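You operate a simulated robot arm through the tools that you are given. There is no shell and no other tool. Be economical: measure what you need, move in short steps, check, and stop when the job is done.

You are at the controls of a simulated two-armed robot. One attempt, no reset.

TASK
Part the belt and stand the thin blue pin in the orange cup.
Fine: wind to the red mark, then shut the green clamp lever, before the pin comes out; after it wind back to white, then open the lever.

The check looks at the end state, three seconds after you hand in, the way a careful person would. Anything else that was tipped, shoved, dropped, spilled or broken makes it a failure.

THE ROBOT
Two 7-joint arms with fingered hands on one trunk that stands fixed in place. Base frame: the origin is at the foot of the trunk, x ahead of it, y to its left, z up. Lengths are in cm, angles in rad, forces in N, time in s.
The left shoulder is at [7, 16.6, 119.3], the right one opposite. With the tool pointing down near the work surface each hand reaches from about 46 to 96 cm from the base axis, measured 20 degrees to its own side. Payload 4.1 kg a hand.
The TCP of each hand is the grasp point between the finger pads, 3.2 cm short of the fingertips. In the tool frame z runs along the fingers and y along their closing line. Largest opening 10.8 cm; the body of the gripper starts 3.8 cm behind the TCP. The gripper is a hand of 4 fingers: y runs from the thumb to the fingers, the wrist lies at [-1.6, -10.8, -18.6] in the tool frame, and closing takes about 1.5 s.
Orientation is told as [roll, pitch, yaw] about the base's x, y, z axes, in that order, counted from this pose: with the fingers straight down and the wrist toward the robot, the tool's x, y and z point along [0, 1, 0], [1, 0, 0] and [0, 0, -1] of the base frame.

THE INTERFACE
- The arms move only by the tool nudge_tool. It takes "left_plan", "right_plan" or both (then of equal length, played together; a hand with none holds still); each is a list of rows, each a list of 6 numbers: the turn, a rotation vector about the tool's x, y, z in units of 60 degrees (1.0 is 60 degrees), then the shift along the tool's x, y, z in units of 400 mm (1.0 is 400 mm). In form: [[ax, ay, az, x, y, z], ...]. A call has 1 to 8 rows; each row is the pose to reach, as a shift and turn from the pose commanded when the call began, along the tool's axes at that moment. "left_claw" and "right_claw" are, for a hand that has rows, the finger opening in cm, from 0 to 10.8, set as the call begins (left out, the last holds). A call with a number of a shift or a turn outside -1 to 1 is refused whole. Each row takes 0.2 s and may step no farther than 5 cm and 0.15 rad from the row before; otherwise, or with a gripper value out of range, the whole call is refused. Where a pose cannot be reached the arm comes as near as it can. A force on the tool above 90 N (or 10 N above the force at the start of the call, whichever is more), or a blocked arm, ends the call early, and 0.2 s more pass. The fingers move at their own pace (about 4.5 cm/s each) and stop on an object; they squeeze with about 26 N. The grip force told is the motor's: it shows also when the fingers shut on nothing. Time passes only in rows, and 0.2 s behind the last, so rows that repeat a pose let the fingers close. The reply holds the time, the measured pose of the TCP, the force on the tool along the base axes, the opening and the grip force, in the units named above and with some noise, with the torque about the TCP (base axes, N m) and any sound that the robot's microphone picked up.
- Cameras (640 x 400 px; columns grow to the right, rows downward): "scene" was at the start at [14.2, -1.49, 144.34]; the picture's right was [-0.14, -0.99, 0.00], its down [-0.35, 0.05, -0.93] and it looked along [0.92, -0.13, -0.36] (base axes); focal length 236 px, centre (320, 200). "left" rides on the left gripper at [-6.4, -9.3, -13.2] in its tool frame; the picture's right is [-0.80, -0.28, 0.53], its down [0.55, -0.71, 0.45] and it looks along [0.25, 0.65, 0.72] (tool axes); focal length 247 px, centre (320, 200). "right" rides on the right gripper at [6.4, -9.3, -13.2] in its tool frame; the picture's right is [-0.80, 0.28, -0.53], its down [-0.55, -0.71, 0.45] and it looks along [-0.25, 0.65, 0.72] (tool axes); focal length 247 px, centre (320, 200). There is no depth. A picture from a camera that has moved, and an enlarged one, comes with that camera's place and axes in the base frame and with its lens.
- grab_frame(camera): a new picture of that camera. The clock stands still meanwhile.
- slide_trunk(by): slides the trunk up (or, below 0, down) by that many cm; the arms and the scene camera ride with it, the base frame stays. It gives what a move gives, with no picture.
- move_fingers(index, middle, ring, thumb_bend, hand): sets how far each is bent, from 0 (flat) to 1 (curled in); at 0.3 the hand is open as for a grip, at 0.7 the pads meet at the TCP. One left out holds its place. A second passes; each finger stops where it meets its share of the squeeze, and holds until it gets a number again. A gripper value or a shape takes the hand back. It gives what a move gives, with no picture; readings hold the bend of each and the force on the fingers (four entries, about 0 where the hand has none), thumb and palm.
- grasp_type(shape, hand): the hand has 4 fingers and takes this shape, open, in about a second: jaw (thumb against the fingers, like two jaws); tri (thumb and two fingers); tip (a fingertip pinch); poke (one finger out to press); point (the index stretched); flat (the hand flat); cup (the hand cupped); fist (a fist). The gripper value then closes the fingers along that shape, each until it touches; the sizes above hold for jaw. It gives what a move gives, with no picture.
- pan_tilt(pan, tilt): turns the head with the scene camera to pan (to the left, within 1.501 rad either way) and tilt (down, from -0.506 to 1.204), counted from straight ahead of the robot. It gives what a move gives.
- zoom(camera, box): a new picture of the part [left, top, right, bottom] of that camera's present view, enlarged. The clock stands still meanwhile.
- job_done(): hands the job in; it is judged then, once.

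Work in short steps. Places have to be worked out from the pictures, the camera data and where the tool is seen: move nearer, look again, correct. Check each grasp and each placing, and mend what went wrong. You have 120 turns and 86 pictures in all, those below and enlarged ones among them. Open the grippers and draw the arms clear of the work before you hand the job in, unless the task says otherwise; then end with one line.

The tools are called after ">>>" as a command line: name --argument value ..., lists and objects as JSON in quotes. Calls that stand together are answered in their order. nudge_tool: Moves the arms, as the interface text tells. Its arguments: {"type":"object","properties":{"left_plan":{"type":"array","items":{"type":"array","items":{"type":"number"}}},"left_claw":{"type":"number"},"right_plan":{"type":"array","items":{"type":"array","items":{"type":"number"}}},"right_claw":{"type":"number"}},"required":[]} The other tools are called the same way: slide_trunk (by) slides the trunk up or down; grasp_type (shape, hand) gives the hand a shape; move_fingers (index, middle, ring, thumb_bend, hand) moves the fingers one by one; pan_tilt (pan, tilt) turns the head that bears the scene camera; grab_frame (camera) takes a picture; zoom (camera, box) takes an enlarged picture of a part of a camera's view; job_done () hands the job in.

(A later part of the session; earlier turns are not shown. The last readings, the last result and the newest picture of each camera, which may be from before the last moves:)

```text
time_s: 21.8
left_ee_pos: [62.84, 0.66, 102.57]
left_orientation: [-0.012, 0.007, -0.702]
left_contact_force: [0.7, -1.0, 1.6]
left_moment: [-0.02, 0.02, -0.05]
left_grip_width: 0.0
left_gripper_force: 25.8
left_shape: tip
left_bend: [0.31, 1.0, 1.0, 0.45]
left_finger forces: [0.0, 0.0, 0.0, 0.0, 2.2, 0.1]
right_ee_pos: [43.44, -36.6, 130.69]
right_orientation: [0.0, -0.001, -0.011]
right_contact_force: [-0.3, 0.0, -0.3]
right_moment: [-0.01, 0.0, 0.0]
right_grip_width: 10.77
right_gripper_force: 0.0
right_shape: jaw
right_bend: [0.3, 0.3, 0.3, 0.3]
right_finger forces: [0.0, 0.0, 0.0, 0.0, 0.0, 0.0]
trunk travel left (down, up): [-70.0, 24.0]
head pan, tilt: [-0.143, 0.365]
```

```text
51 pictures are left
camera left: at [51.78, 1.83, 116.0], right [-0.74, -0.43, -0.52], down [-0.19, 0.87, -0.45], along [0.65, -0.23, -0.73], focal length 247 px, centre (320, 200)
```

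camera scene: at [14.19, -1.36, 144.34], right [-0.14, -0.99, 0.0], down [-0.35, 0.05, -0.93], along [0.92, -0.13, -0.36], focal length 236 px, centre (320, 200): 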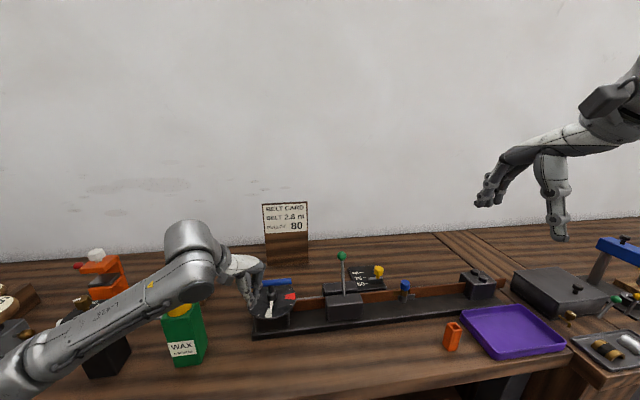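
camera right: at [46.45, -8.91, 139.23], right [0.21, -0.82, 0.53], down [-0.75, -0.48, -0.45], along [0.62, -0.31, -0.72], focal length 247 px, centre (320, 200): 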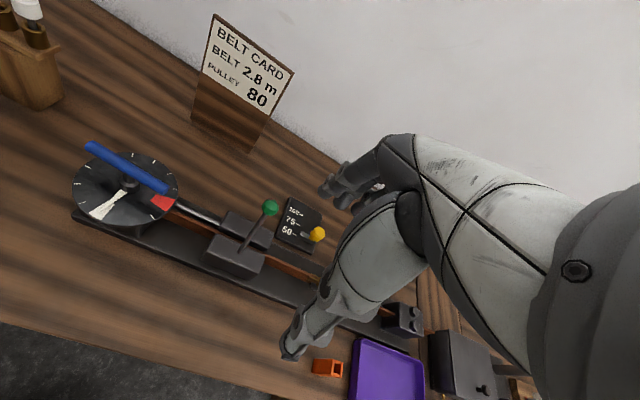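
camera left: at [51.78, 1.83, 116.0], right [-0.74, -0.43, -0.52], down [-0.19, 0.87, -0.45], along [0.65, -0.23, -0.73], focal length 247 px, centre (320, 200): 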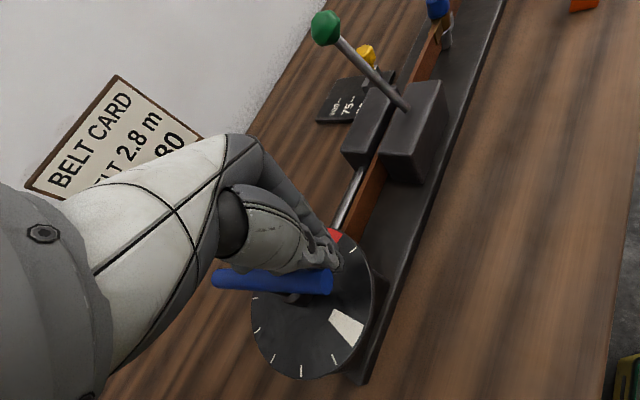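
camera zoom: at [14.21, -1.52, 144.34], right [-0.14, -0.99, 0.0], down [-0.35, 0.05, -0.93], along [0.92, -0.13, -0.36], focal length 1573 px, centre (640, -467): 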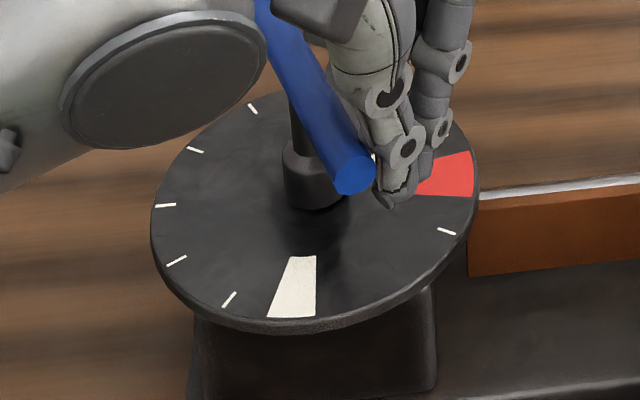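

I back the peg away to −y and up so the pointer shows.

>>> nudge_tool --left_plan '[[0, 0, 0, -0.024, 0.02, 0], [0, 0, 0, -0.0476, 0.0405, 0], [0, 0, 0, -0.0476, 0.0405, -0.1], [0, 0, 0, -0.0476, 0.0405, -0.2], [0, 0, 0, -0.0476, 0.0405, -0.3]]'

>>> zoom --camera "scene" --box '[240, 270, 304, 330]'

```text
time_s: 23.0
left_ee_pos: [63.02, -1.81, 114.62]
left_orientation: [-0.014, 0.01, -0.703]
left_contact_force: [-0.6, -0.2, -0.4]
left_moment: [0.02, 0.01, 0.02]
left_grip_width: 0.0
left_gripper_force: 25.4
left_shape: tip
left_bend: [0.31, 1.0, 1.0, 0.45]
left_finger forces: [0.0, 0.1, 0.0, 0.0, 0.1, 0.0]
right_ee_pos: [43.49, -36.59, 130.77]
right_orientation: [0.001, 0.0, -0.011]
right_contact_force: [-0.8, 0.6, 0.4]
right_moment: [0.0, -0.01, 0.02]
right_grip_width: 10.79
right_gripper_force: 0.1
right_shape: jaw
right_bend: [0.3, 0.3, 0.3, 0.3]
right_finger forces: [0.0, 0.0, 0.0, 0.0, 0.0, 0.0]
trunk travel left (down, up): [-70.0, 24.0]
head pan, tilt: [-0.143, 0.365]
```

```text
6.67 times, centred on (272, 300) of scene
camera zoom: at [14.15, -1.54, 144.34], right [-0.14, -0.99, 0.0], down [-0.35, 0.05, -0.93], along [0.93, -0.13, -0.36], focal length 1573 px, centre (640, -467)
```

zoom: 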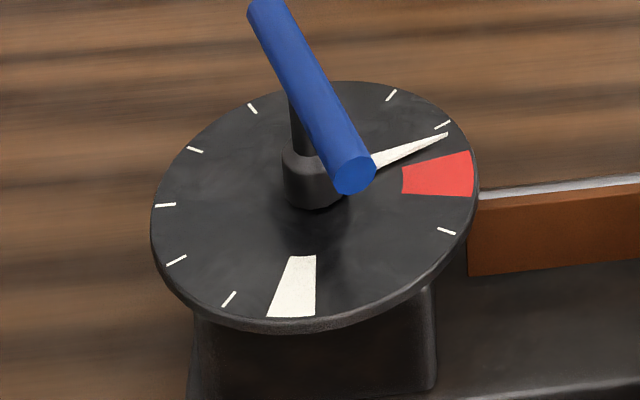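

Pointer is still ~20° short of the red mark's centre. I lower the peg again beside the bar and push the remaining 20°, then lift clear.

>>> nudge_tool --left_plan '[[0, 0, 0, 0, 0, 0.1], [0, 0, 0, 0, 0, 0.2], [0, 0, 0, 0, 0, 0.3], [0, 0, 0, 0.022, -0.02, 0.3], [0, 0, 0, 0.044, -0.0413, 0.3], [0, 0, 0, 0.0471, -0.0611, 0.3], [0, 0, 0, 0.0499, -0.0795, 0.3], [0, 0, 0, 0.0499, -0.0795, 0.3]]'

>>> nudge_tool --left_plan '[[0, 0, 0, -0.024, 0.02, 0], [0, 0, 0, -0.0476, 0.0405, 0], [0, 0, 0, -0.0476, 0.0405, -0.1], [0, 0, 0, -0.0476, 0.0405, -0.2], [0, 0, 0, -0.0476, 0.0405, -0.3]]'

>>> zoom --camera "scene" --box '[240, 270, 304, 330]'

```text
time_s: 24.8
left_ee_pos: [61.79, 1.72, 102.67]
left_orientation: [-0.012, 0.007, -0.702]
left_contact_force: [0.2, -1.1, 0.4]
left_moment: [-0.02, 0.01, 0.01]
left_grip_width: 0.0
left_gripper_force: 25.4
left_shape: tip
left_bend: [0.31, 1.0, 1.0, 0.45]
left_finger forces: [0.1, 0.0, 0.0, 0.0, 1.3, 0.1]
right_ee_pos: [43.58, -36.59, 130.79]
right_orientation: [0.001, -0.001, -0.009]
right_contact_force: [0.5, -0.1, -1.2]
right_moment: [-0.02, 0.02, 0.0]
right_grip_width: 10.79
right_gripper_force: 0.0
right_shape: jaw
right_bend: [0.3, 0.3, 0.3, 0.3]
right_finger forces: [0.0, 0.0, 0.0, 0.0, 0.0, 0.0]
trunk travel left (down, up): [-70.0, 24.0]
head pan, tilt: [-0.143, 0.365]
```

```text
time_s: 26.0
left_ee_pos: [61.93, -0.68, 114.77]
left_orientation: [-0.013, 0.007, -0.704]
left_contact_force: [0.1, -0.3, 0.0]
left_moment: [-0.01, -0.01, -0.02]
left_grip_width: 0.0
left_gripper_force: 26.0
left_shape: tip
left_bend: [0.31, 1.0, 1.0, 0.45]
left_finger forces: [0.1, 0.1, 0.1, 0.1, 0.1, 0.0]
right_ee_pos: [43.32, -36.62, 130.88]
right_orientation: [-0.001, 0.0, -0.01]
right_contact_force: [0.4, 0.1, -1.1]
right_moment: [0.01, -0.02, -0.01]
right_grip_width: 10.78
right_gripper_force: 0.0
right_shape: jaw
right_bend: [0.3, 0.3, 0.3, 0.3]
right_finger forces: [0.0, 0.1, 0.1, 0.0, 0.0, 0.0]
trunk travel left (down, up): [-70.0, 24.0]
head pan, tilt: [-0.143, 0.365]
```

```text
6.67 times, centred on (272, 300) of scene
camera zoom: at [14.15, -1.55, 144.34], right [-0.14, -0.99, 0.0], down [-0.35, 0.05, -0.93], along [0.93, -0.13, -0.36], focal length 1573 px, centre (640, -467)
```

zoom: 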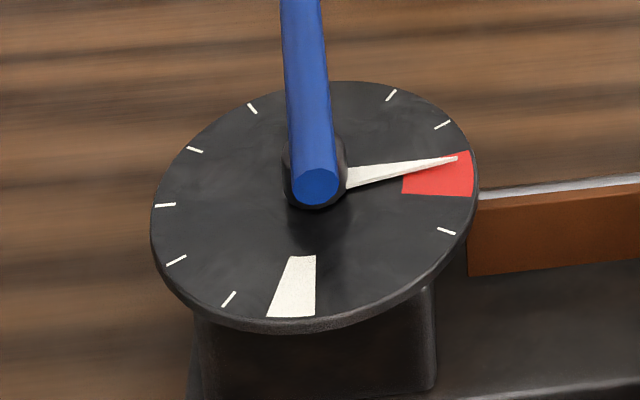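

Pointer is at the near edge of red; about 8–9° more to centre it.

>>> nudge_tool --left_plan '[[0, 0, 0, 0, 0, 0.1], [0, 0, 0, 0, 0, 0.2], [0, 0, 0, 0, 0, 0.3], [0, 0, 0, 0.024, -0.02, 0.3], [0, 0, 0, 0.0476, -0.0405, 0.3], [0, 0, 0, 0.052, -0.058, 0.3], [0, 0, 0, 0.052, -0.058, 0.3]]'

>>> nudge_tool --left_plan '[[0, 0, 0, -0.024, 0.02, 0], [0, 0, 0, -0.0476, 0.0405, 0], [0, 0, 0, -0.0476, 0.0405, -0.1], [0, 0, 0, -0.0476, 0.0405, -0.2], [0, 0, 0, -0.0476, 0.0405, -0.3]]'

>>> zoom --camera "scene" --box '[240, 270, 304, 330]'

```text
time_s: 27.6
left_ee_pos: [61.31, 2.3, 102.6]
left_orientation: [-0.012, 0.006, -0.704]
left_contact_force: [0.3, -2.2, 0.7]
left_moment: [-0.01, 0.02, 0.01]
left_grip_width: 0.01
left_gripper_force: 26.1
left_shape: tip
left_bend: [0.31, 1.0, 1.0, 0.45]
left_finger forces: [0.1, 0.0, 0.1, 0.0, 1.4, 0.1]
right_ee_pos: [43.58, -36.64, 130.86]
right_orientation: [0.0, 0.0, -0.009]
right_contact_force: [0.7, -0.2, 0.0]
right_moment: [-0.01, 0.02, 0.0]
right_grip_width: 10.78
right_gripper_force: 0.0
right_shape: jaw
right_bend: [0.3, 0.3, 0.3, 0.3]
right_finger forces: [0.0, 0.0, 0.1, 0.1, 0.1, 0.0]
trunk travel left (down, up): [-70.0, 24.0]
head pan, tilt: [-0.143, 0.365]
```

```text
time_s: 28.8
left_ee_pos: [61.61, 0.01, 114.81]
left_orientation: [-0.014, 0.01, -0.705]
left_contact_force: [0.0, 0.5, 0.1]
left_moment: [0.0, 0.01, 0.0]
left_grip_width: 0.0
left_gripper_force: 25.5
left_shape: tip
left_bend: [0.31, 1.0, 1.0, 0.45]
left_finger forces: [0.0, 0.0, 0.0, 0.0, 0.0, 0.0]
right_ee_pos: [43.53, -36.73, 130.72]
right_orientation: [0.0, -0.001, -0.01]
right_contact_force: [0.0, 0.0, -0.3]
right_moment: [-0.03, -0.05, -0.02]
right_grip_width: 10.78
right_gripper_force: 0.0
right_shape: jaw
right_bend: [0.3, 0.3, 0.3, 0.3]
right_finger forces: [0.0, 0.0, 0.0, 0.1, 0.0, 0.1]
trunk travel left (down, up): [-70.0, 24.0]
head pan, tilt: [-0.143, 0.365]
```

```text
6.67 times, centred on (272, 300) of scene
camera zoom: at [14.15, -1.54, 144.33], right [-0.14, -0.99, 0.0], down [-0.35, 0.05, -0.93], along [0.93, -0.13, -0.36], focal length 1573 px, centre (640, -467)
```

zoom: 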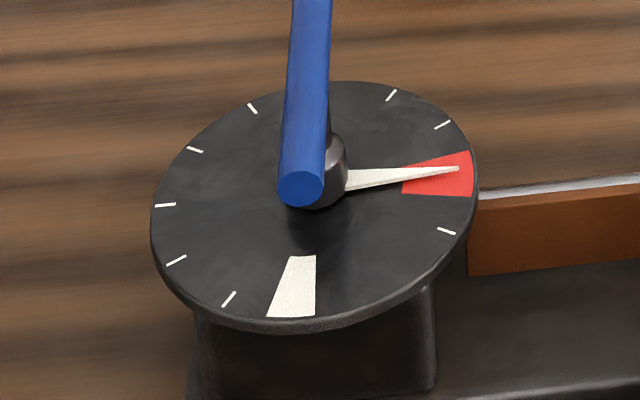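

Pointer rests inside red. Now the clamp lever: knob at about (68, −15.2, 107), leaning away from the robot. I take the left peg above and beyond it.

>>> nudge_tool --left_plan '[[0, 0, 0, -0.0185, 0.076, -0.05], [0, 0, 0, -0.037, 0.152, -0.08], [0, 0, 0, -0.0555, 0.228, -0.08], [0, 0, 0, -0.074, 0.304, -0.08], [0, 0, 0, -0.0925, 0.38, -0.08], [0, 0, 0, -0.111, 0.456, -0.08]]'

>>> grab_frame --camera "left"

>>> zoom --camera "scene" --box '[260, 200, 420, 330]'

```text
time_s: 30.2
left_ee_pos: [72.71, -15.49, 117.77]
left_orientation: [-0.011, 0.009, -0.702]
left_contact_force: [-0.2, -0.3, -0.8]
left_moment: [0.03, 0.01, -0.03]
left_grip_width: 0.0
left_gripper_force: 26.3
left_shape: tip
left_bend: [0.31, 1.0, 1.0, 0.45]
left_finger forces: [0.0, 0.0, 0.0, 0.0, 0.0, 0.1]
right_ee_pos: [43.59, -36.75, 130.73]
right_orientation: [0.001, -0.002, -0.008]
right_contact_force: [0.4, -1.0, 0.2]
right_moment: [0.03, 0.01, 0.0]
right_grip_width: 10.8
right_gripper_force: 0.1
right_shape: jaw
right_bend: [0.3, 0.3, 0.3, 0.3]
right_finger forces: [0.1, 0.1, 0.0, 0.0, 0.1, 0.0]
trunk travel left (down, up): [-70.0, 24.0]
head pan, tilt: [-0.143, 0.365]
```

```text
47 pictures are left
camera left: at [61.55, -14.33, 131.06], right [-0.74, -0.43, -0.52], down [-0.19, 0.87, -0.45], along [0.65, -0.23, -0.73], focal length 247 px, centre (320, 200)
```

left: 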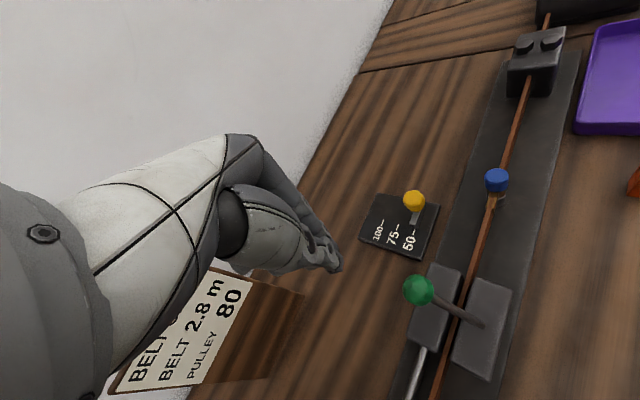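

```text
3.08 times, centred on (340, 265) of scene
camera zoom: at [14.23, -1.69, 144.33], right [-0.14, -0.99, 0.0], down [-0.35, 0.05, -0.93], along [0.92, -0.13, -0.36], focal length 726 px, centre (258, 0)
```

zoom: 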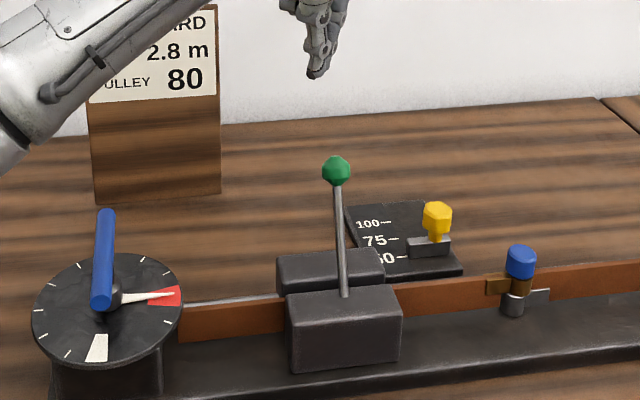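

The lever leans purely toward +x. I descend beyond the knob (TCP z≈108.3), then pull toward the robot in small steps.

>>> nudge_tool --left_plan '[[0, 0, 0, 0, 0, 0.08], [0, 0, 0, 0, 0, 0.16], [0, 0, 0, 0, 0, 0.237]]'

>>> nudge_tool --left_plan '[[0, 0, 0, -0.016, -0.019, 0], [0, 0, 0, -0.032, -0.038, 0], [0, 0, 0, -0.048, -0.057, 0], [0, 0, 0, -0.064, -0.076, 0], [0, 0, 0, -0.08, -0.095, 0]]'

>>> zoom --camera "scene" --box '[260, 200, 420, 330]'

```text
time_s: 31.0
left_ee_pos: [72.59, -15.19, 108.48]
left_orientation: [-0.014, 0.007, -0.707]
left_contact_force: [-0.9, -0.3, -0.3]
left_moment: [0.0, 0.01, 0.02]
left_grip_width: 0.03
left_gripper_force: 25.7
left_shape: tip
left_bend: [0.31, 1.0, 1.0, 0.45]
left_finger forces: [0.0, 0.0, 0.0, 0.1, 0.0, 0.0]
right_ee_pos: [43.67, -36.57, 130.78]
right_orientation: [0.0, 0.001, -0.009]
right_contact_force: [-0.6, 0.1, 0.8]
right_moment: [-0.04, 0.0, 0.0]
right_grip_width: 10.78
right_gripper_force: 0.1
right_shape: jaw
right_bend: [0.3, 0.3, 0.3, 0.3]
right_finger forces: [0.0, 0.0, 0.1, 0.1, 0.0, 0.0]
trunk travel left (down, up): [-70.0, 24.0]
head pan, tilt: [-0.143, 0.365]
```

```text
time_s: 32.2
left_ee_pos: [67.39, -14.93, 108.56]
left_orientation: [-0.015, 0.004, -0.703]
left_contact_force: [4.8, 8.3, 12.0]
left_moment: [0.01, 0.12, -0.07]
left_grip_width: 0.0
left_gripper_force: 25.8
left_shape: tip
left_bend: [0.31, 1.0, 1.0, 0.45]
left_finger forces: [0.0, 0.0, 0.0, 0.0, 11.4, 0.0]
right_ee_pos: [43.5, -36.34, 130.89]
right_orientation: [-0.002, 0.0, -0.011]
right_contact_force: [0.9, -0.3, 1.2]
right_moment: [0.01, -0.02, -0.01]
right_grip_width: 10.81
right_gripper_force: 0.1
right_shape: jaw
right_bend: [0.3, 0.3, 0.3, 0.3]
right_finger forces: [0.1, 0.0, 0.0, 0.0, 0.1, 0.0]
trunk travel left (down, up): [-70.0, 24.0]
head pan, tilt: [-0.143, 0.365]
```

```text
3.08 times, centred on (340, 265) of scene
camera zoom: at [14.12, -1.27, 144.37], right [-0.14, -0.99, 0.0], down [-0.35, 0.05, -0.93], along [0.93, -0.13, -0.36], focal length 726 px, centre (258, 0)
```

zoom: 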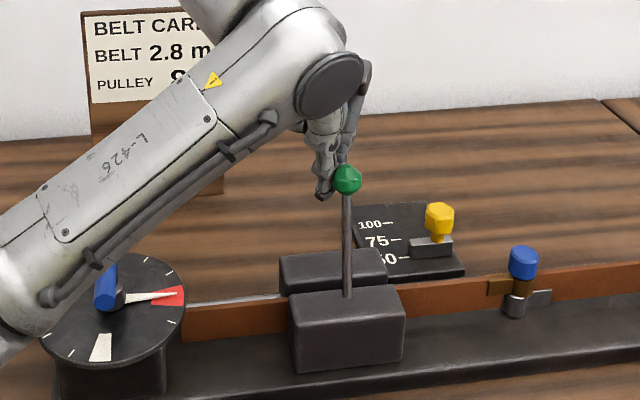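

The lever is moving, but the knob is slipping off toward −y. I back off, shift ~1.5 cm to −y and 1.2 cm lower, and pull again.

>>> nudge_tool --left_plan '[[0, 0, 0, 0.0324, 0.0381, 0], [0, 0, 0, 0.004, 0.0624, 0.03], [0, 0, 0, -0.02, 0.034, 0.03], [0, 0, 0, -0.0448, 0.0053, 0.03], [0, 0, 0, -0.061, -0.0137, 0.03], [0, 0, 0, -0.0772, -0.0328, 0.03]]'

>>> zoom --camera "scene" --box '[260, 200, 420, 330]'

>>> grab_frame --camera "left"

```text
time_s: 33.6
left_ee_pos: [64.48, -16.8, 107.28]
left_orientation: [-0.013, 0.006, -0.702]
left_contact_force: [1.4, 0.3, 0.1]
left_moment: [0.04, -0.03, -0.05]
left_grip_width: 0.0
left_gripper_force: 26.2
left_shape: tip
left_bend: [0.31, 1.0, 1.0, 0.45]
left_finger forces: [0.0, 0.0, 0.1, 0.0, 1.1, 0.0]
right_ee_pos: [43.54, -36.58, 130.88]
right_orientation: [0.002, -0.001, -0.009]
right_contact_force: [0.5, 0.5, -0.3]
right_moment: [0.01, 0.02, 0.02]
right_grip_width: 10.79
right_gripper_force: 0.1
right_shape: jaw
right_bend: [0.3, 0.3, 0.3, 0.3]
right_finger forces: [0.0, 0.1, 0.0, 0.1, 0.0, 0.0]
trunk travel left (down, up): [-70.0, 24.0]
head pan, tilt: [-0.143, 0.365]
```

```text
3.08 times, centred on (340, 265) of scene
camera zoom: at [14.23, -1.49, 144.34], right [-0.14, -0.99, 0.0], down [-0.35, 0.05, -0.93], along [0.92, -0.13, -0.36], focal length 726 px, centre (258, 0)
```

zoom: 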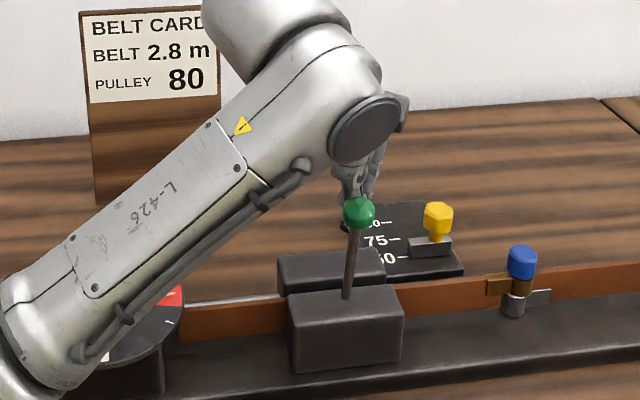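

```text
43 pictures are left
camera left: at [53.35, -15.61, 120.62], right [-0.74, -0.43, -0.52], down [-0.19, 0.87, -0.45], along [0.65, -0.23, -0.73], focal length 247 px, centre (320, 200)
```

left: 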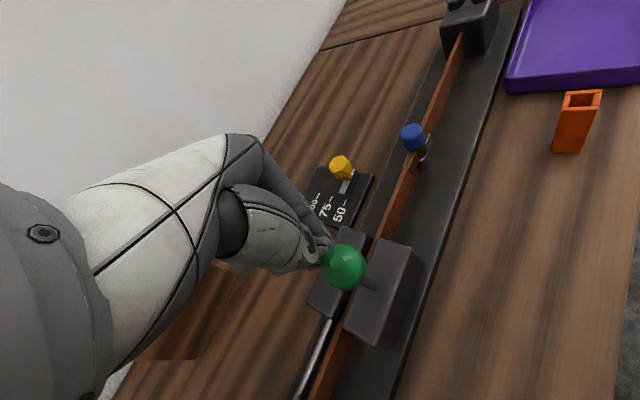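

The knob is now at about x=61, past upright, with almost no force. I keep pulling toward the robot until it stops.

>>> nudge_tool --left_plan '[[0, 0, 0, -0.0162, -0.019, 0.005], [0, 0, 0, -0.0324, -0.0381, 0.01], [0, 0, 0, -0.0486, -0.0572, 0.02], [0, 0, 0, -0.0648, -0.0762, 0.03]]'

>>> zoom --camera "scene" --box '[260, 200, 420, 330]'

```text
time_s: 34.6
left_ee_pos: [60.49, -16.78, 106.2]
left_orientation: [-0.012, 0.008, -0.703]
left_contact_force: [1.3, -1.4, 1.7]
left_moment: [-0.04, -0.05, -0.01]
left_grip_width: 0.0
left_gripper_force: 25.9
left_shape: tip
left_bend: [0.31, 1.0, 1.0, 0.45]
left_finger forces: [0.0, 0.0, 0.0, 0.1, 0.0, 0.0]
right_ee_pos: [43.54, -36.7, 130.89]
right_orientation: [0.0, 0.0, -0.009]
right_contact_force: [-0.8, 0.0, 0.2]
right_moment: [-0.02, 0.01, 0.01]
right_grip_width: 10.8
right_gripper_force: 0.0
right_shape: jaw
right_bend: [0.3, 0.3, 0.3, 0.3]
right_finger forces: [0.0, 0.1, 0.0, 0.0, 0.1, 0.1]
trunk travel left (down, up): [-70.0, 24.0]
head pan, tilt: [-0.143, 0.365]
```

```text
3.08 times, centred on (340, 265) of scene
camera zoom: at [14.21, -1.52, 144.34], right [-0.14, -0.99, 0.0], down [-0.35, 0.05, -0.93], along [0.92, -0.13, -0.36], focal length 726 px, centre (258, 0)
```

zoom: 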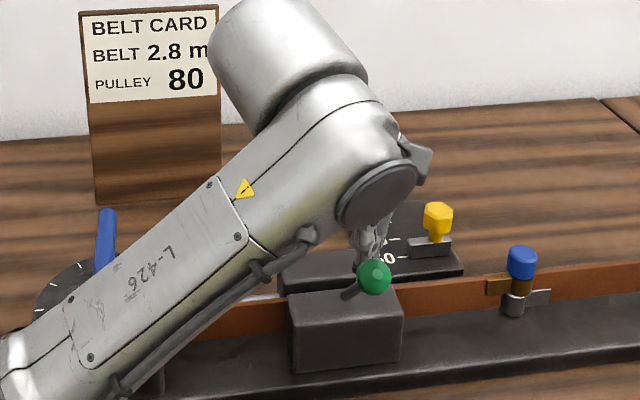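

The lever leans well toward the robot now, still free. I continue the arc forward and down until it meets its stop.

>>> nudge_tool --left_plan '[[0, 0, 0, -0.0162, -0.019, 0.015], [0, 0, 0, -0.0324, -0.0381, 0.03], [0, 0, 0, -0.0486, -0.0572, 0.05], [0, 0, 0, -0.0648, -0.0762, 0.07]]'

>>> zoom --camera "scene" --box '[260, 200, 420, 330]'

```text
time_s: 35.6
left_ee_pos: [57.08, -16.85, 103.55]
left_orientation: [-0.014, -0.003, -0.695]
left_contact_force: [57.8, -16.7, 54.4]
left_moment: [0.22, 1.33, 0.2]
left_grip_width: 0.02
left_gripper_force: 25.9
left_shape: tip
left_bend: [0.36, 1.0, 1.0, 0.5]
left_finger forces: [0.0, 0.0, 0.0, 0.1, 78.2, 0.0]
right_ee_pos: [43.97, -36.62, 130.8]
right_orientation: [0.001, 0.004, -0.012]
right_contact_force: [-0.5, 0.0, -0.6]
right_moment: [0.01, 0.03, 0.0]
right_grip_width: 10.79
right_gripper_force: 0.0
right_shape: jaw
right_bend: [0.3, 0.3, 0.3, 0.3]
right_finger forces: [0.0, 0.0, 0.0, 0.1, 0.0, 0.1]
trunk travel left (down, up): [-70.0, 24.0]
head pan, tilt: [-0.143, 0.365]
```

```text
3.08 times, centred on (340, 265) of scene
camera zoom: at [14.78, -1.55, 144.37], right [-0.14, -0.99, 0.0], down [-0.36, 0.05, -0.93], along [0.92, -0.13, -0.36], focal length 726 px, centre (258, 0)
```

zoom: 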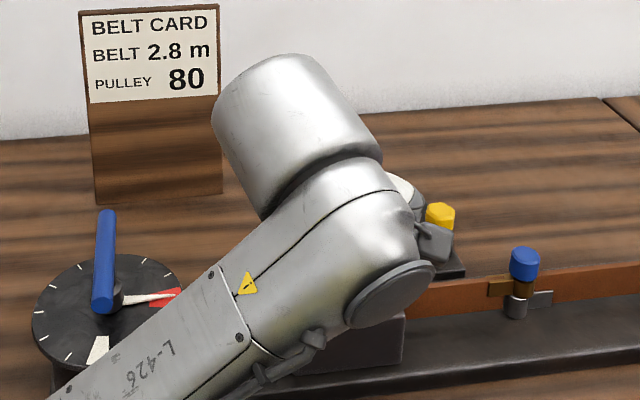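

Hard stop reached (force rose sharply). I back off up and away and look at the lever.

>>> nudge_tool --left_plan '[[0, 0, 0, 0.024, 0.0286, -0.02], [0, 0, 0, 0.0486, 0.0572, -0.08], [0, 0, 0, 0.0486, 0.0572, -0.18], [0, 0, 0, 0.0486, 0.0572, -0.28], [0, 0, 0, 0.13, 0.02, -0.33], [0, 0, 0, 0.23, -0.03, -0.35], [0, 0, 0, 0.33, -0.08, -0.35]]'

>>> zoom --camera "scene" --box '[240, 220, 420, 340]'

>>> grab_frame --camera "left"

```text
time_s: 37.2
left_ee_pos: [62.77, -4.34, 117.16]
left_orientation: [-0.015, 0.007, -0.704]
left_contact_force: [0.0, 0.3, -0.8]
left_moment: [-0.01, 0.02, 0.01]
left_grip_width: 0.0
left_gripper_force: 26.3
left_shape: tip
left_bend: [0.36, 1.0, 1.0, 0.53]
left_finger forces: [0.0, 0.0, 0.1, 0.0, 0.0, 0.1]
right_ee_pos: [43.56, -36.42, 130.86]
right_orientation: [-0.003, 0.0, -0.01]
right_contact_force: [0.0, -1.4, 0.1]
right_moment: [0.0, 0.01, 0.04]
right_grip_width: 10.8
right_gripper_force: 0.0
right_shape: jaw
right_bend: [0.3, 0.3, 0.3, 0.3]
right_finger forces: [0.0, 0.0, 0.1, 0.0, 0.1, 0.1]
trunk travel left (down, up): [-70.0, 24.0]
head pan, tilt: [-0.143, 0.365]
```

```text
3.33 times, centred on (330, 280) of scene
camera zoom: at [14.24, -1.31, 144.34], right [-0.14, -0.99, 0.0], down [-0.35, 0.05, -0.93], along [0.92, -0.13, -0.36], focal length 786 px, centre (287, -67)
```

zoom: 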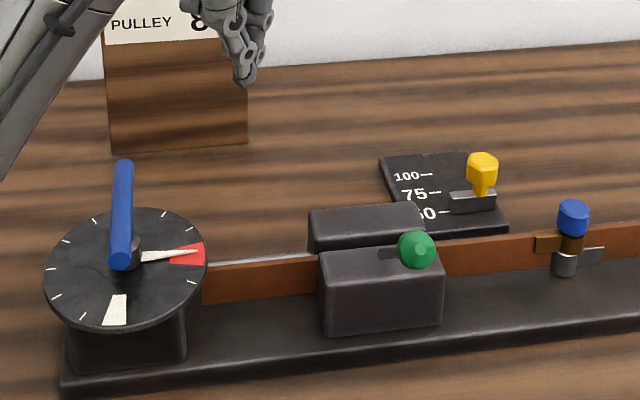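

```text
39 pictures are left
camera left: at [51.74, -3.24, 130.48], right [-0.74, -0.43, -0.52], down [-0.19, 0.87, -0.45], along [0.65, -0.24, -0.73], focal length 247 px, centre (320, 200)
```

left: 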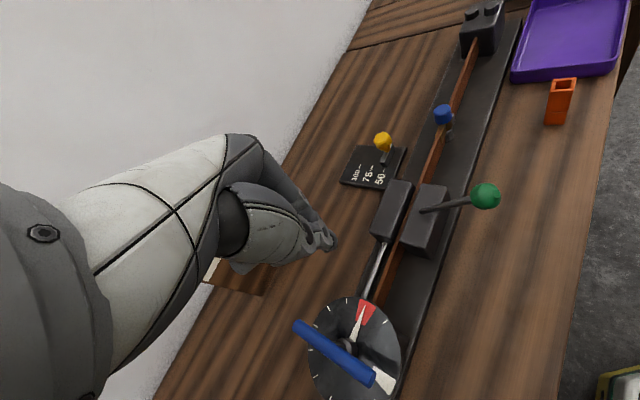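

The lever is shut toward the robot (knob at about (55.6, −16.3, 104.4)), pointer still in red. Now I examine the pin and cup closely.

>>> zoom --camera "scene" --box '[380, 270, 430, 310]'

>>> zoom --camera "left" --box '[410, 60, 590, 170]'

>>> zoom --camera "scene" --box '[430, 310, 480, 360]'

```text
10.00 times, centred on (405, 290) of scene
camera zoom: at [14.24, -1.31, 144.34], right [-0.14, -0.99, 0.0], down [-0.35, 0.05, -0.93], along [0.92, -0.13, -0.36], focal length 2359 px, centre (-530, -700)
```

zoom: 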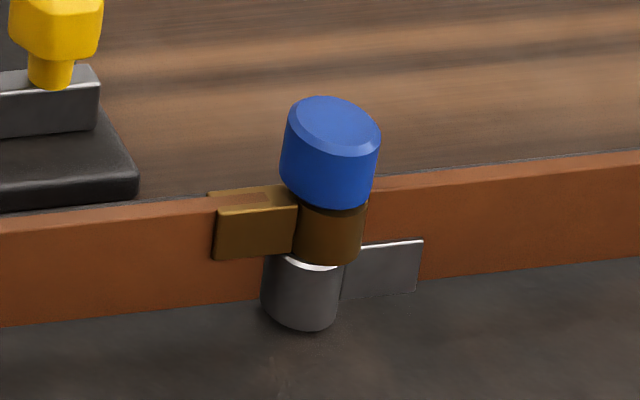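

```text
3.56 times, centred on (500, 115) of left
camera zoom: at [51.74, -3.24, 130.48], right [-0.74, -0.43, -0.52], down [-0.19, 0.87, -0.45], along [0.65, -0.24, -0.73], focal length 878 px, centre (-320, 502)
```

zoom: 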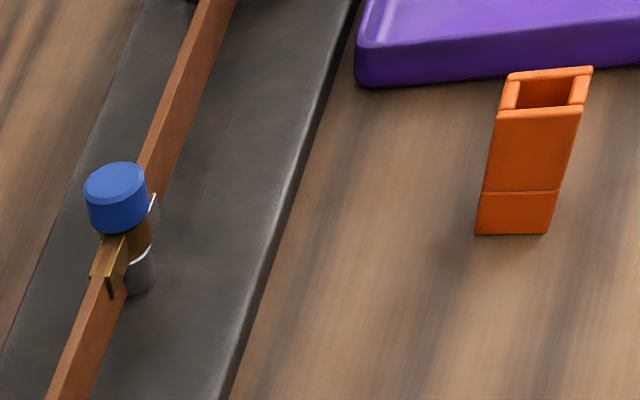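

```text
8.00 times, centred on (455, 335) of scene
camera zoom: at [14.24, -1.31, 144.34], right [-0.14, -0.99, 0.0], down [-0.35, 0.05, -0.93], along [0.92, -0.13, -0.36], focal length 1888 px, centre (-760, -880)
```

zoom: 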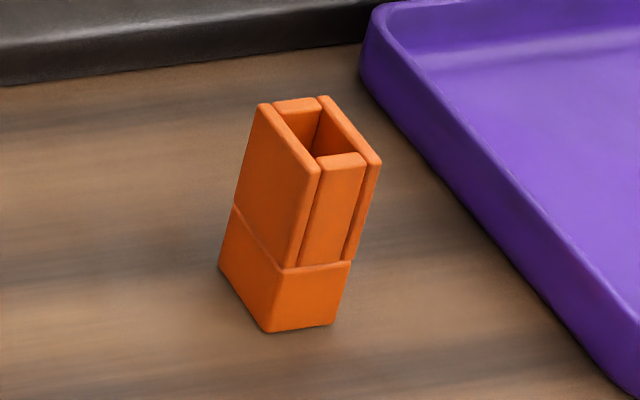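

Triangulating: pin head top at about (65.8, −34.1, 97.2), ~2.8 cm wide; cup centre about (51.9, −40.1) with its rim near z=94.6. I bring the right hand over the pin with a 6 cm opening.

>>> nudge_tool --right_plan '[[0, 0, 0, 0.009, 0.08, 0.07], [0, 0, 0, 0.018, 0.16, 0.14], [0, 0, 0, 0.027, 0.24, 0.21], [0, 0, 0, 0.036, 0.32, 0.28], [0, 0, 0, 0.045, 0.4, 0.35], [0, 0, 0, 0.054, 0.48, 0.42], [0, 0, 0, 0.062, 0.557, 0.5]]' --right_claw 6

>>> zoom --camera "scene" --box '[350, 200, 480, 320]'

>>> grab_frame --camera "right"

>>> grab_frame --camera "left"

```text
time_s: 38.8
left_ee_pos: [62.98, -4.6, 117.08]
left_orientation: [-0.013, 0.01, -0.702]
left_contact_force: [1.5, -0.3, 0.5]
left_moment: [0.01, 0.04, -0.01]
left_grip_width: 0.04
left_gripper_force: 26.0
left_shape: tip
left_bend: [0.36, 1.0, 1.0, 0.53]
left_finger forces: [0.0, 0.0, 0.1, 0.0, 0.0, 0.0]
right_ee_pos: [66.14, -34.38, 110.6]
right_orientation: [0.0, 0.001, -0.008]
right_contact_force: [0.7, -0.7, -1.2]
right_moment: [0.0, 0.01, -0.05]
right_grip_width: 6.04
right_gripper_force: 0.0
right_shape: jaw
right_bend: [0.74, 0.43, 0.4, 0.68]
right_finger forces: [0.0, 0.0, 0.0, 0.0, 0.0, 0.0]
trunk travel left (down, up): [-70.0, 24.0]
head pan, tilt: [-0.143, 0.365]
```

```text
3.33 times, centred on (415, 260) of scene
camera zoom: at [14.49, -1.52, 144.31], right [-0.14, -0.99, 0.0], down [-0.35, 0.05, -0.93], along [0.92, -0.13, -0.36], focal length 786 px, centre (3, 0)
```

zoom: 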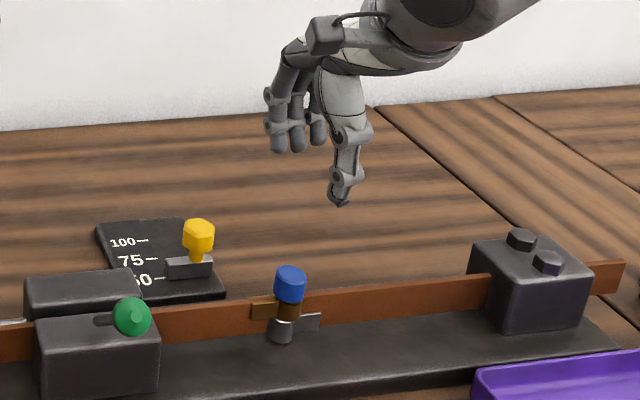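

```text
34 pictures are left
camera right: at [56.89, -27.69, 123.81], right [0.28, -0.8, 0.53], down [-0.71, -0.54, -0.45], along [0.65, -0.25, -0.72], focal length 247 px, centre (320, 200)
```

right: 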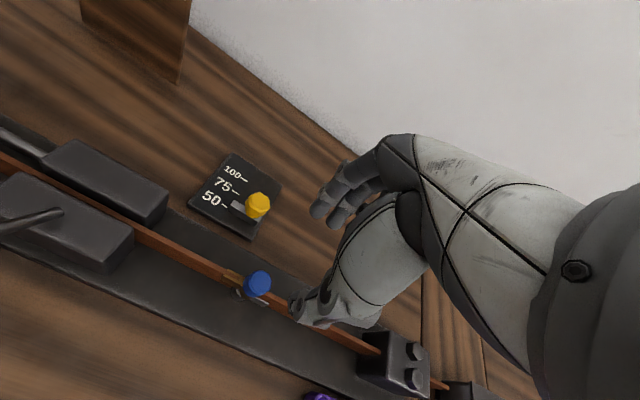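

```text
33 pictures are left
camera left: at [51.97, -3.47, 130.36], right [-0.74, -0.43, -0.52], down [-0.19, 0.87, -0.45], along [0.64, -0.23, -0.73], focal length 247 px, centre (320, 200)
```

left: 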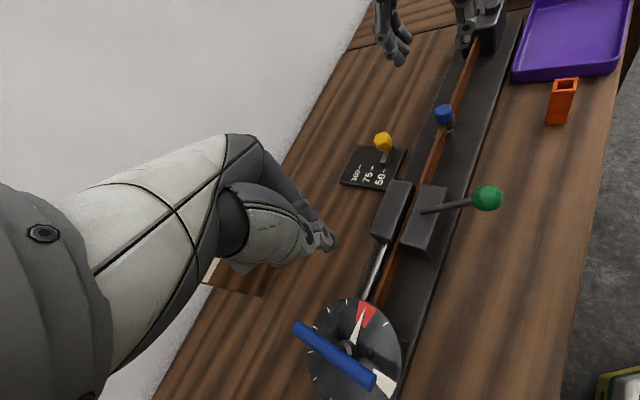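

The right camera confirms the pin at about (66.0, −33.9). I lower to z≈102 first and check alignment.

>>> nudge_tool --right_plan '[[0, 0, 0, 0.0095, -0.003, 0.1], [0, 0, 0, 0.0095, -0.003, 0.2]]'

>>> zoom --camera "scene" --box '[370, 230, 450, 310]'

>>> zoom --camera "left" --box '[350, 0, 540, 150]'

```text
time_s: 39.4
left_ee_pos: [63.03, -4.6, 117.0]
left_orientation: [-0.016, 0.008, -0.704]
left_contact_force: [0.3, -0.1, -0.2]
left_moment: [-0.03, 0.01, -0.01]
left_grip_width: 0.02
left_gripper_force: 26.1
left_shape: tip
left_bend: [0.36, 1.0, 1.0, 0.53]
left_finger forces: [0.1, 0.0, 0.1, 0.1, 0.0, 0.0]
right_ee_pos: [65.93, -34.13, 102.5]
right_orientation: [0.002, 0.0, -0.01]
right_contact_force: [0.3, -0.1, 0.0]
right_moment: [0.03, -0.01, -0.03]
right_grip_width: 6.05
right_gripper_force: 0.0
right_shape: jaw
right_bend: [0.74, 0.43, 0.4, 0.68]
right_finger forces: [0.2, 0.0, 0.1, 0.1, 0.1, 0.0]
trunk travel left (down, up): [-70.0, 24.0]
head pan, tilt: [-0.143, 0.365]
```

```text
5.00 times, centred on (410, 270) of scene
camera zoom: at [14.41, -1.61, 144.32], right [-0.14, -0.99, 0.0], down [-0.35, 0.05, -0.93], along [0.92, -0.13, -0.36], focal length 1180 px, centre (-130, -150)
```

zoom: 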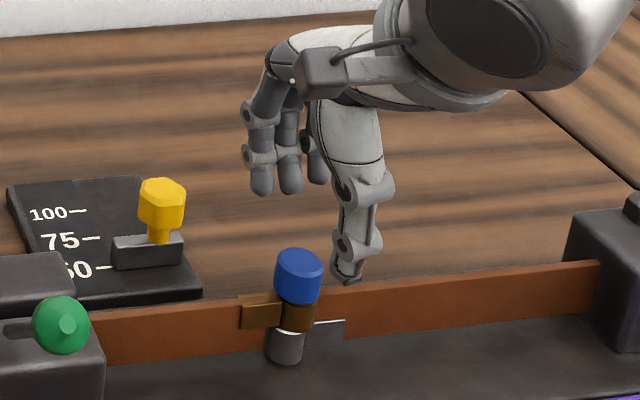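

```text
2.67 times, centred on (445, 75) of left
camera zoom: at [51.9, -3.55, 130.4], right [-0.74, -0.43, -0.52], down [-0.19, 0.87, -0.45], along [0.65, -0.23, -0.73], focal length 659 px, centre (-13, 533)
```

zoom: 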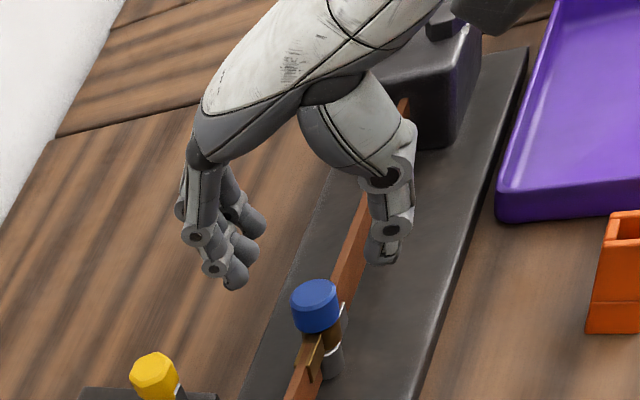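

The thumb sits ~0.7 cm to −y of the TCP, so I shift +0.9 cm in y to centre it on the pin, and lower to z≈98.2.

>>> nudge_tool --right_plan '[[0, 0, 0, 0.0225, 0.002, 0.0], [0, 0, 0, 0.0225, 0.002, 0.06], [0, 0, 0, 0.0225, 0.002, 0.107]]'

>>> zoom --camera "scene" --box '[370, 230, 450, 310]'

>>> zoom --camera "left" --box '[380, 40, 500, 150]'

```text
time_s: 40.2
left_ee_pos: [62.85, -4.61, 117.21]
left_orientation: [-0.012, 0.008, -0.703]
left_contact_force: [-0.3, 0.2, 1.3]
left_moment: [-0.02, -0.01, 0.03]
left_grip_width: 0.0
left_gripper_force: 26.4
left_shape: tip
left_bend: [0.36, 1.0, 1.0, 0.53]
left_finger forces: [0.0, 0.0, 0.0, 0.1, 0.1, 0.0]
right_ee_pos: [64.71, -33.61, 99.38]
right_orientation: [0.002, 0.0, -0.008]
right_contact_force: [-0.2, -0.2, 0.8]
right_moment: [-0.01, 0.04, 0.0]
right_grip_width: 6.04
right_gripper_force: 0.0
right_shape: jaw
right_bend: [0.74, 0.43, 0.4, 0.68]
right_finger forces: [0.1, 0.0, 0.0, 0.1, 0.0, 0.0]
right hand out of reach, approached as far as the arm can: row 2, 3
trunk travel left (down, up): [-70.0, 24.0]
head pan, tilt: [-0.143, 0.365]
```

```text
5.00 times, centred on (410, 270) of scene
camera zoom: at [14.13, -1.46, 144.35], right [-0.14, -0.99, 0.0], down [-0.35, 0.05, -0.93], along [0.93, -0.13, -0.36], focal length 1180 px, centre (-130, -150)
```

zoom: 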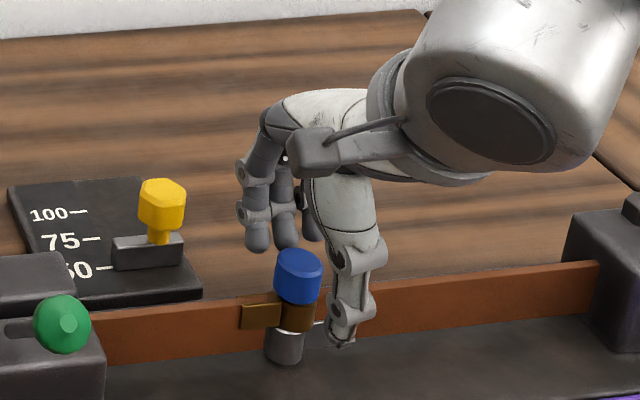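

```text
3.64 times, centred on (440, 95) of left
camera zoom: at [51.64, -3.41, 130.52], right [-0.74, -0.43, -0.52], down [-0.19, 0.87, -0.45], along [0.65, -0.23, -0.73], focal length 898 px, centre (-116, 582)
```

zoom: 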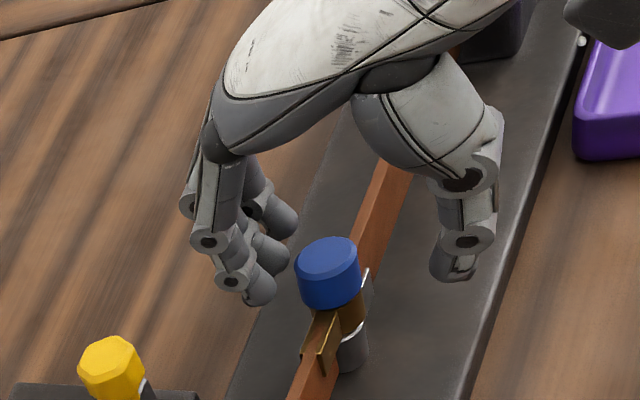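

The right arm stalls at x=64.7, z=99.4 – out of reach in this configuration. I raise both hands by 8 cm, then lower the trunk by 8 cm to give the arm a better posture.

>>> nudge_tool --right_plan '[[0, 0, 0, 0, 0, -0.1], [0, 0, 0, 0, 0, -0.2], [0, 0, 0, 0, 0, -0.25]]' --left_plan '[[0, 0, 0, 0, 0, -0.1], [0, 0, 0, 0, 0, -0.2], [0, 0, 0, 0, 0, -0.25]]'

>>> slide_trunk --by -8

```text
time_s: 41.0
left_ee_pos: [62.94, -4.54, 127.09]
left_orientation: [-0.012, 0.009, -0.703]
left_contact_force: [-0.3, 0.1, -0.4]
left_moment: [-0.02, 0.04, -0.01]
left_grip_width: 0.0
left_gripper_force: 25.6
left_shape: tip
left_bend: [0.36, 1.0, 1.0, 0.53]
left_finger forces: [0.0, 0.1, 0.1, 0.0, 0.0, 0.0]
right_ee_pos: [64.66, -33.63, 109.39]
right_orientation: [0.0, -0.001, -0.012]
right_contact_force: [-0.3, 1.2, 0.1]
right_moment: [-0.01, -0.03, -0.07]
right_grip_width: 6.03
right_gripper_force: 0.2
right_shape: jaw
right_bend: [0.74, 0.43, 0.4, 0.68]
right_finger forces: [0.1, 0.0, 0.0, 0.0, 0.0, 0.0]
trunk travel left (down, up): [-70.0, 24.0]
head pan, tilt: [-0.143, 0.365]
```

```text
time_s: 42.1
left_ee_pos: [62.79, -4.49, 119.15]
left_orientation: [-0.013, 0.007, -0.705]
left_contact_force: [0.0, 0.0, 0.2]
left_moment: [-0.04, 0.04, 0.01]
left_grip_width: 0.01
left_gripper_force: 26.5
left_shape: tip
left_bend: [0.36, 1.0, 1.0, 0.53]
left_finger forces: [0.0, 0.0, 0.0, 0.0, 0.0, 0.0]
right_ee_pos: [64.72, -33.58, 101.44]
right_orientation: [0.0, 0.0, -0.009]
right_contact_force: [-0.2, 0.6, 0.0]
right_moment: [-0.01, 0.01, -0.04]
right_grip_width: 6.02
right_gripper_force: 0.0
right_shape: jaw
right_bend: [0.74, 0.43, 0.4, 0.68]
right_finger forces: [0.1, 0.0, 0.0, 0.1, 0.0, 0.0]
trunk travel left (down, up): [-62.0, 32.0]
head pan, tilt: [-0.143, 0.365]
```

Now the right hand goes to (66.0, −33.25, 98.2).

>>> nudge_tool --right_plan '[[0, 0, 0, 0.009, 0.031, 0], [0, 0, 0, 0.009, 0.031, 0.04], [0, 0, 0, 0.009, 0.031, 0.08]]'

>>> zoom --camera "scene" --box '[370, 200, 450, 280]'

>>> zoom --camera "left" --box '[380, 40, 500, 150]'

```text
time_s: 42.9
left_ee_pos: [62.88, -4.48, 119.11]
left_orientation: [-0.012, 0.008, -0.703]
left_contact_force: [0.3, -0.4, -0.4]
left_moment: [0.03, -0.01, -0.03]
left_grip_width: 0.02
left_gripper_force: 26.0
left_shape: tip
left_bend: [0.36, 1.0, 1.0, 0.53]
left_finger forces: [0.0, 0.0, 0.0, 0.0, 0.1, 0.1]
right_ee_pos: [66.0, -33.29, 98.13]
right_orientation: [0.0, 0.0, -0.009]
right_contact_force: [0.4, -0.5, -0.3]
right_moment: [0.01, -0.01, -0.02]
right_grip_width: 6.03
right_gripper_force: 0.0
right_shape: jaw
right_bend: [0.74, 0.43, 0.4, 0.68]
right_finger forces: [0.1, 0.0, 0.1, 0.1, 0.0, 0.0]
trunk travel left (down, up): [-62.0, 32.0]
head pan, tilt: [-0.143, 0.365]
```

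```text
5.00 times, centred on (410, 240) of scene
camera zoom: at [14.27, -1.51, 136.33], right [-0.14, -0.99, 0.0], down [-0.35, 0.05, -0.93], along [0.92, -0.13, -0.36], focal length 1180 px, centre (-130, 0)
```

zoom: 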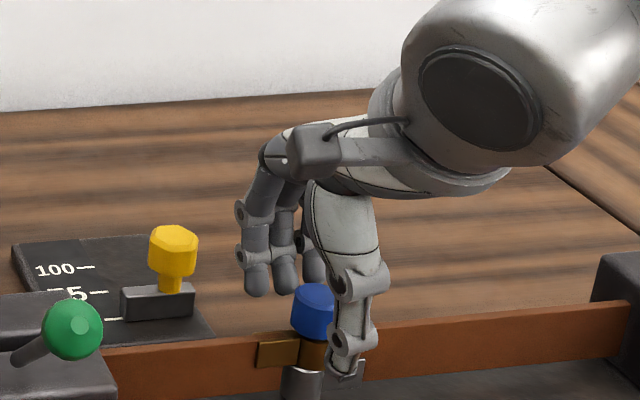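

```text
3.64 times, centred on (440, 95) of left
camera zoom: at [51.79, -3.41, 132.46], right [-0.74, -0.43, -0.52], down [-0.19, 0.87, -0.45], along [0.65, -0.23, -0.73], focal length 898 px, centre (-116, 582)
```

zoom: 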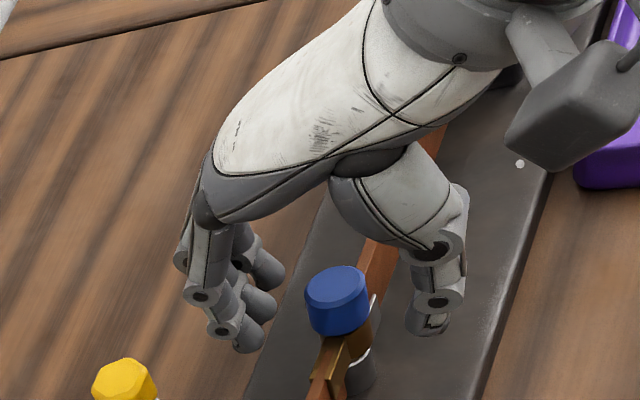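

Thumb (y≈−34.2) and fingers now flank the pin head (y≈−34.3). I close the right hand on it.

>>> nudge_tool --right_plan '[[0, 0, 0, 0, 0, 0], [0, 0, 0, 0, 0, 0], [0, 0, 0, 0, 0, 0], [0, 0, 0, 0, 0, 0], [0, 0, 0, 0, 0, 0], [0, 0, 0, 0, 0, 0], [0, 0, 0, 0, 0, 0]]' --right_claw 0

>>> zoom --camera "scene" --box '[370, 210, 450, 290]'

>>> zoom --camera "left" --box '[380, 40, 500, 150]'

```text
time_s: 44.5
left_ee_pos: [62.84, -4.58, 119.06]
left_orientation: [-0.011, 0.006, -0.704]
left_contact_force: [0.2, 0.0, 0.3]
left_moment: [0.02, 0.02, 0.02]
left_grip_width: 0.0
left_gripper_force: 25.4
left_shape: tip
left_bend: [0.36, 1.0, 1.0, 0.53]
left_finger forces: [0.0, 0.0, 0.0, 0.0, 0.0, 0.0]
right_ee_pos: [66.0, -33.26, 98.18]
right_orientation: [0.0, 0.0, -0.01]
right_contact_force: [0.5, -0.5, -0.6]
right_moment: [-0.01, 0.0, 0.03]
right_grip_width: 1.26
right_gripper_force: 26.3
right_shape: jaw
right_bend: [0.7, 0.58, 0.7, 0.76]
right_finger forces: [0.6, 10.5, 4.2, 0.0, 23.8, 0.0]
trunk travel left (down, up): [-62.0, 32.0]
head pan, tilt: [-0.143, 0.365]
```

```text
5.00 times, centred on (410, 250) of scene
camera zoom: at [14.22, -1.5, 136.34], right [-0.14, -0.99, 0.0], down [-0.35, 0.05, -0.93], along [0.92, -0.13, -0.36], focal length 1180 px, centre (-130, -50)
```

zoom: 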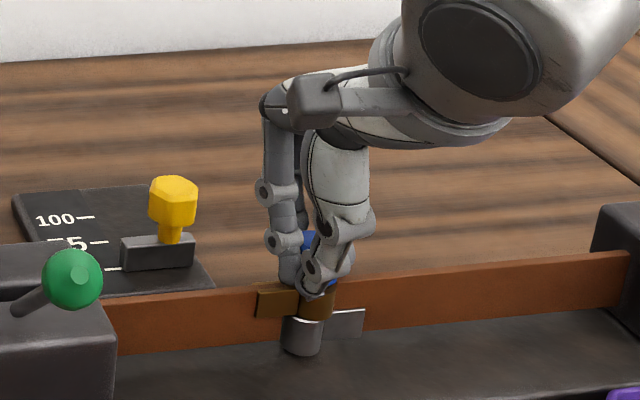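

```text
3.64 times, centred on (440, 95) of left
camera zoom: at [51.74, -3.4, 132.48], right [-0.74, -0.43, -0.52], down [-0.19, 0.87, -0.45], along [0.65, -0.23, -0.73], focal length 898 px, centre (-116, 582)
```

zoom: 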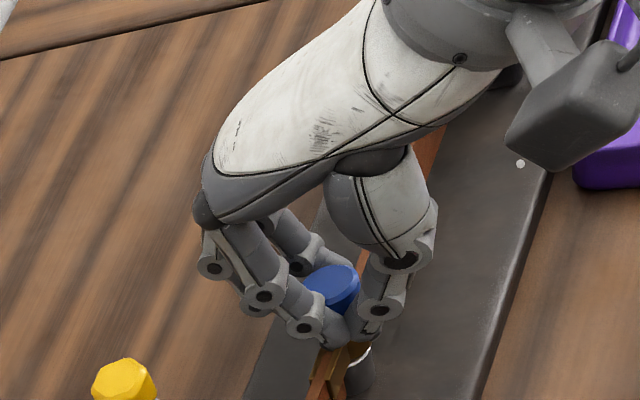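

The grip holds the head (thumb 24 N, fingers 15 N). I lift straight up slowly by 2.4 cm and watch the force.

>>> nudge_tool --right_plan '[[0, 0, 0, 0, 0, -0.01], [0, 0, 0, 0, 0, -0.02], [0, 0, 0, 0, 0, -0.03], [0, 0, 0, 0, 0, -0.045], [0, 0, 0, 0, 0, -0.06]]'

>>> zoom --camera "scene" --box '[370, 210, 450, 290]'

```text
time_s: 45.7
left_ee_pos: [62.89, -4.55, 119.09]
left_orientation: [-0.012, 0.007, -0.704]
left_contact_force: [0.4, 0.1, 0.0]
left_moment: [0.02, 0.01, -0.02]
left_grip_width: 0.0
left_gripper_force: 26.4
left_shape: tip
left_bend: [0.36, 1.0, 1.0, 0.53]
left_finger forces: [0.0, 0.0, 0.0, 0.0, 0.0, 0.1]
right_ee_pos: [65.91, -33.3, 100.53]
right_orientation: [0.001, 0.001, -0.012]
right_contact_force: [1.2, -0.9, -0.2]
right_moment: [-0.03, -0.02, 0.02]
right_grip_width: 1.23
right_gripper_force: 25.7
right_shape: jaw
right_bend: [0.7, 0.58, 0.7, 0.76]
right_finger forces: [0.8, 10.4, 4.4, 0.0, 23.3, 0.0]
trunk travel left (down, up): [-62.0, 32.0]
head pan, tilt: [-0.143, 0.365]
```

```text
5.00 times, centred on (410, 250) of scene
camera zoom: at [14.21, -1.49, 136.34], right [-0.14, -0.99, 0.0], down [-0.35, 0.05, -0.93], along [0.92, -0.13, -0.36], focal length 1180 px, centre (-130, -50)
```

zoom: 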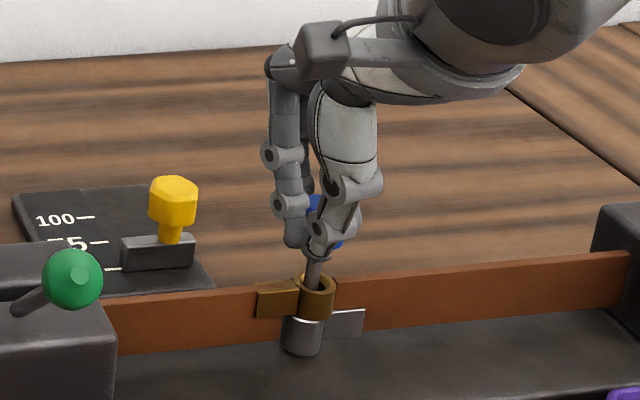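

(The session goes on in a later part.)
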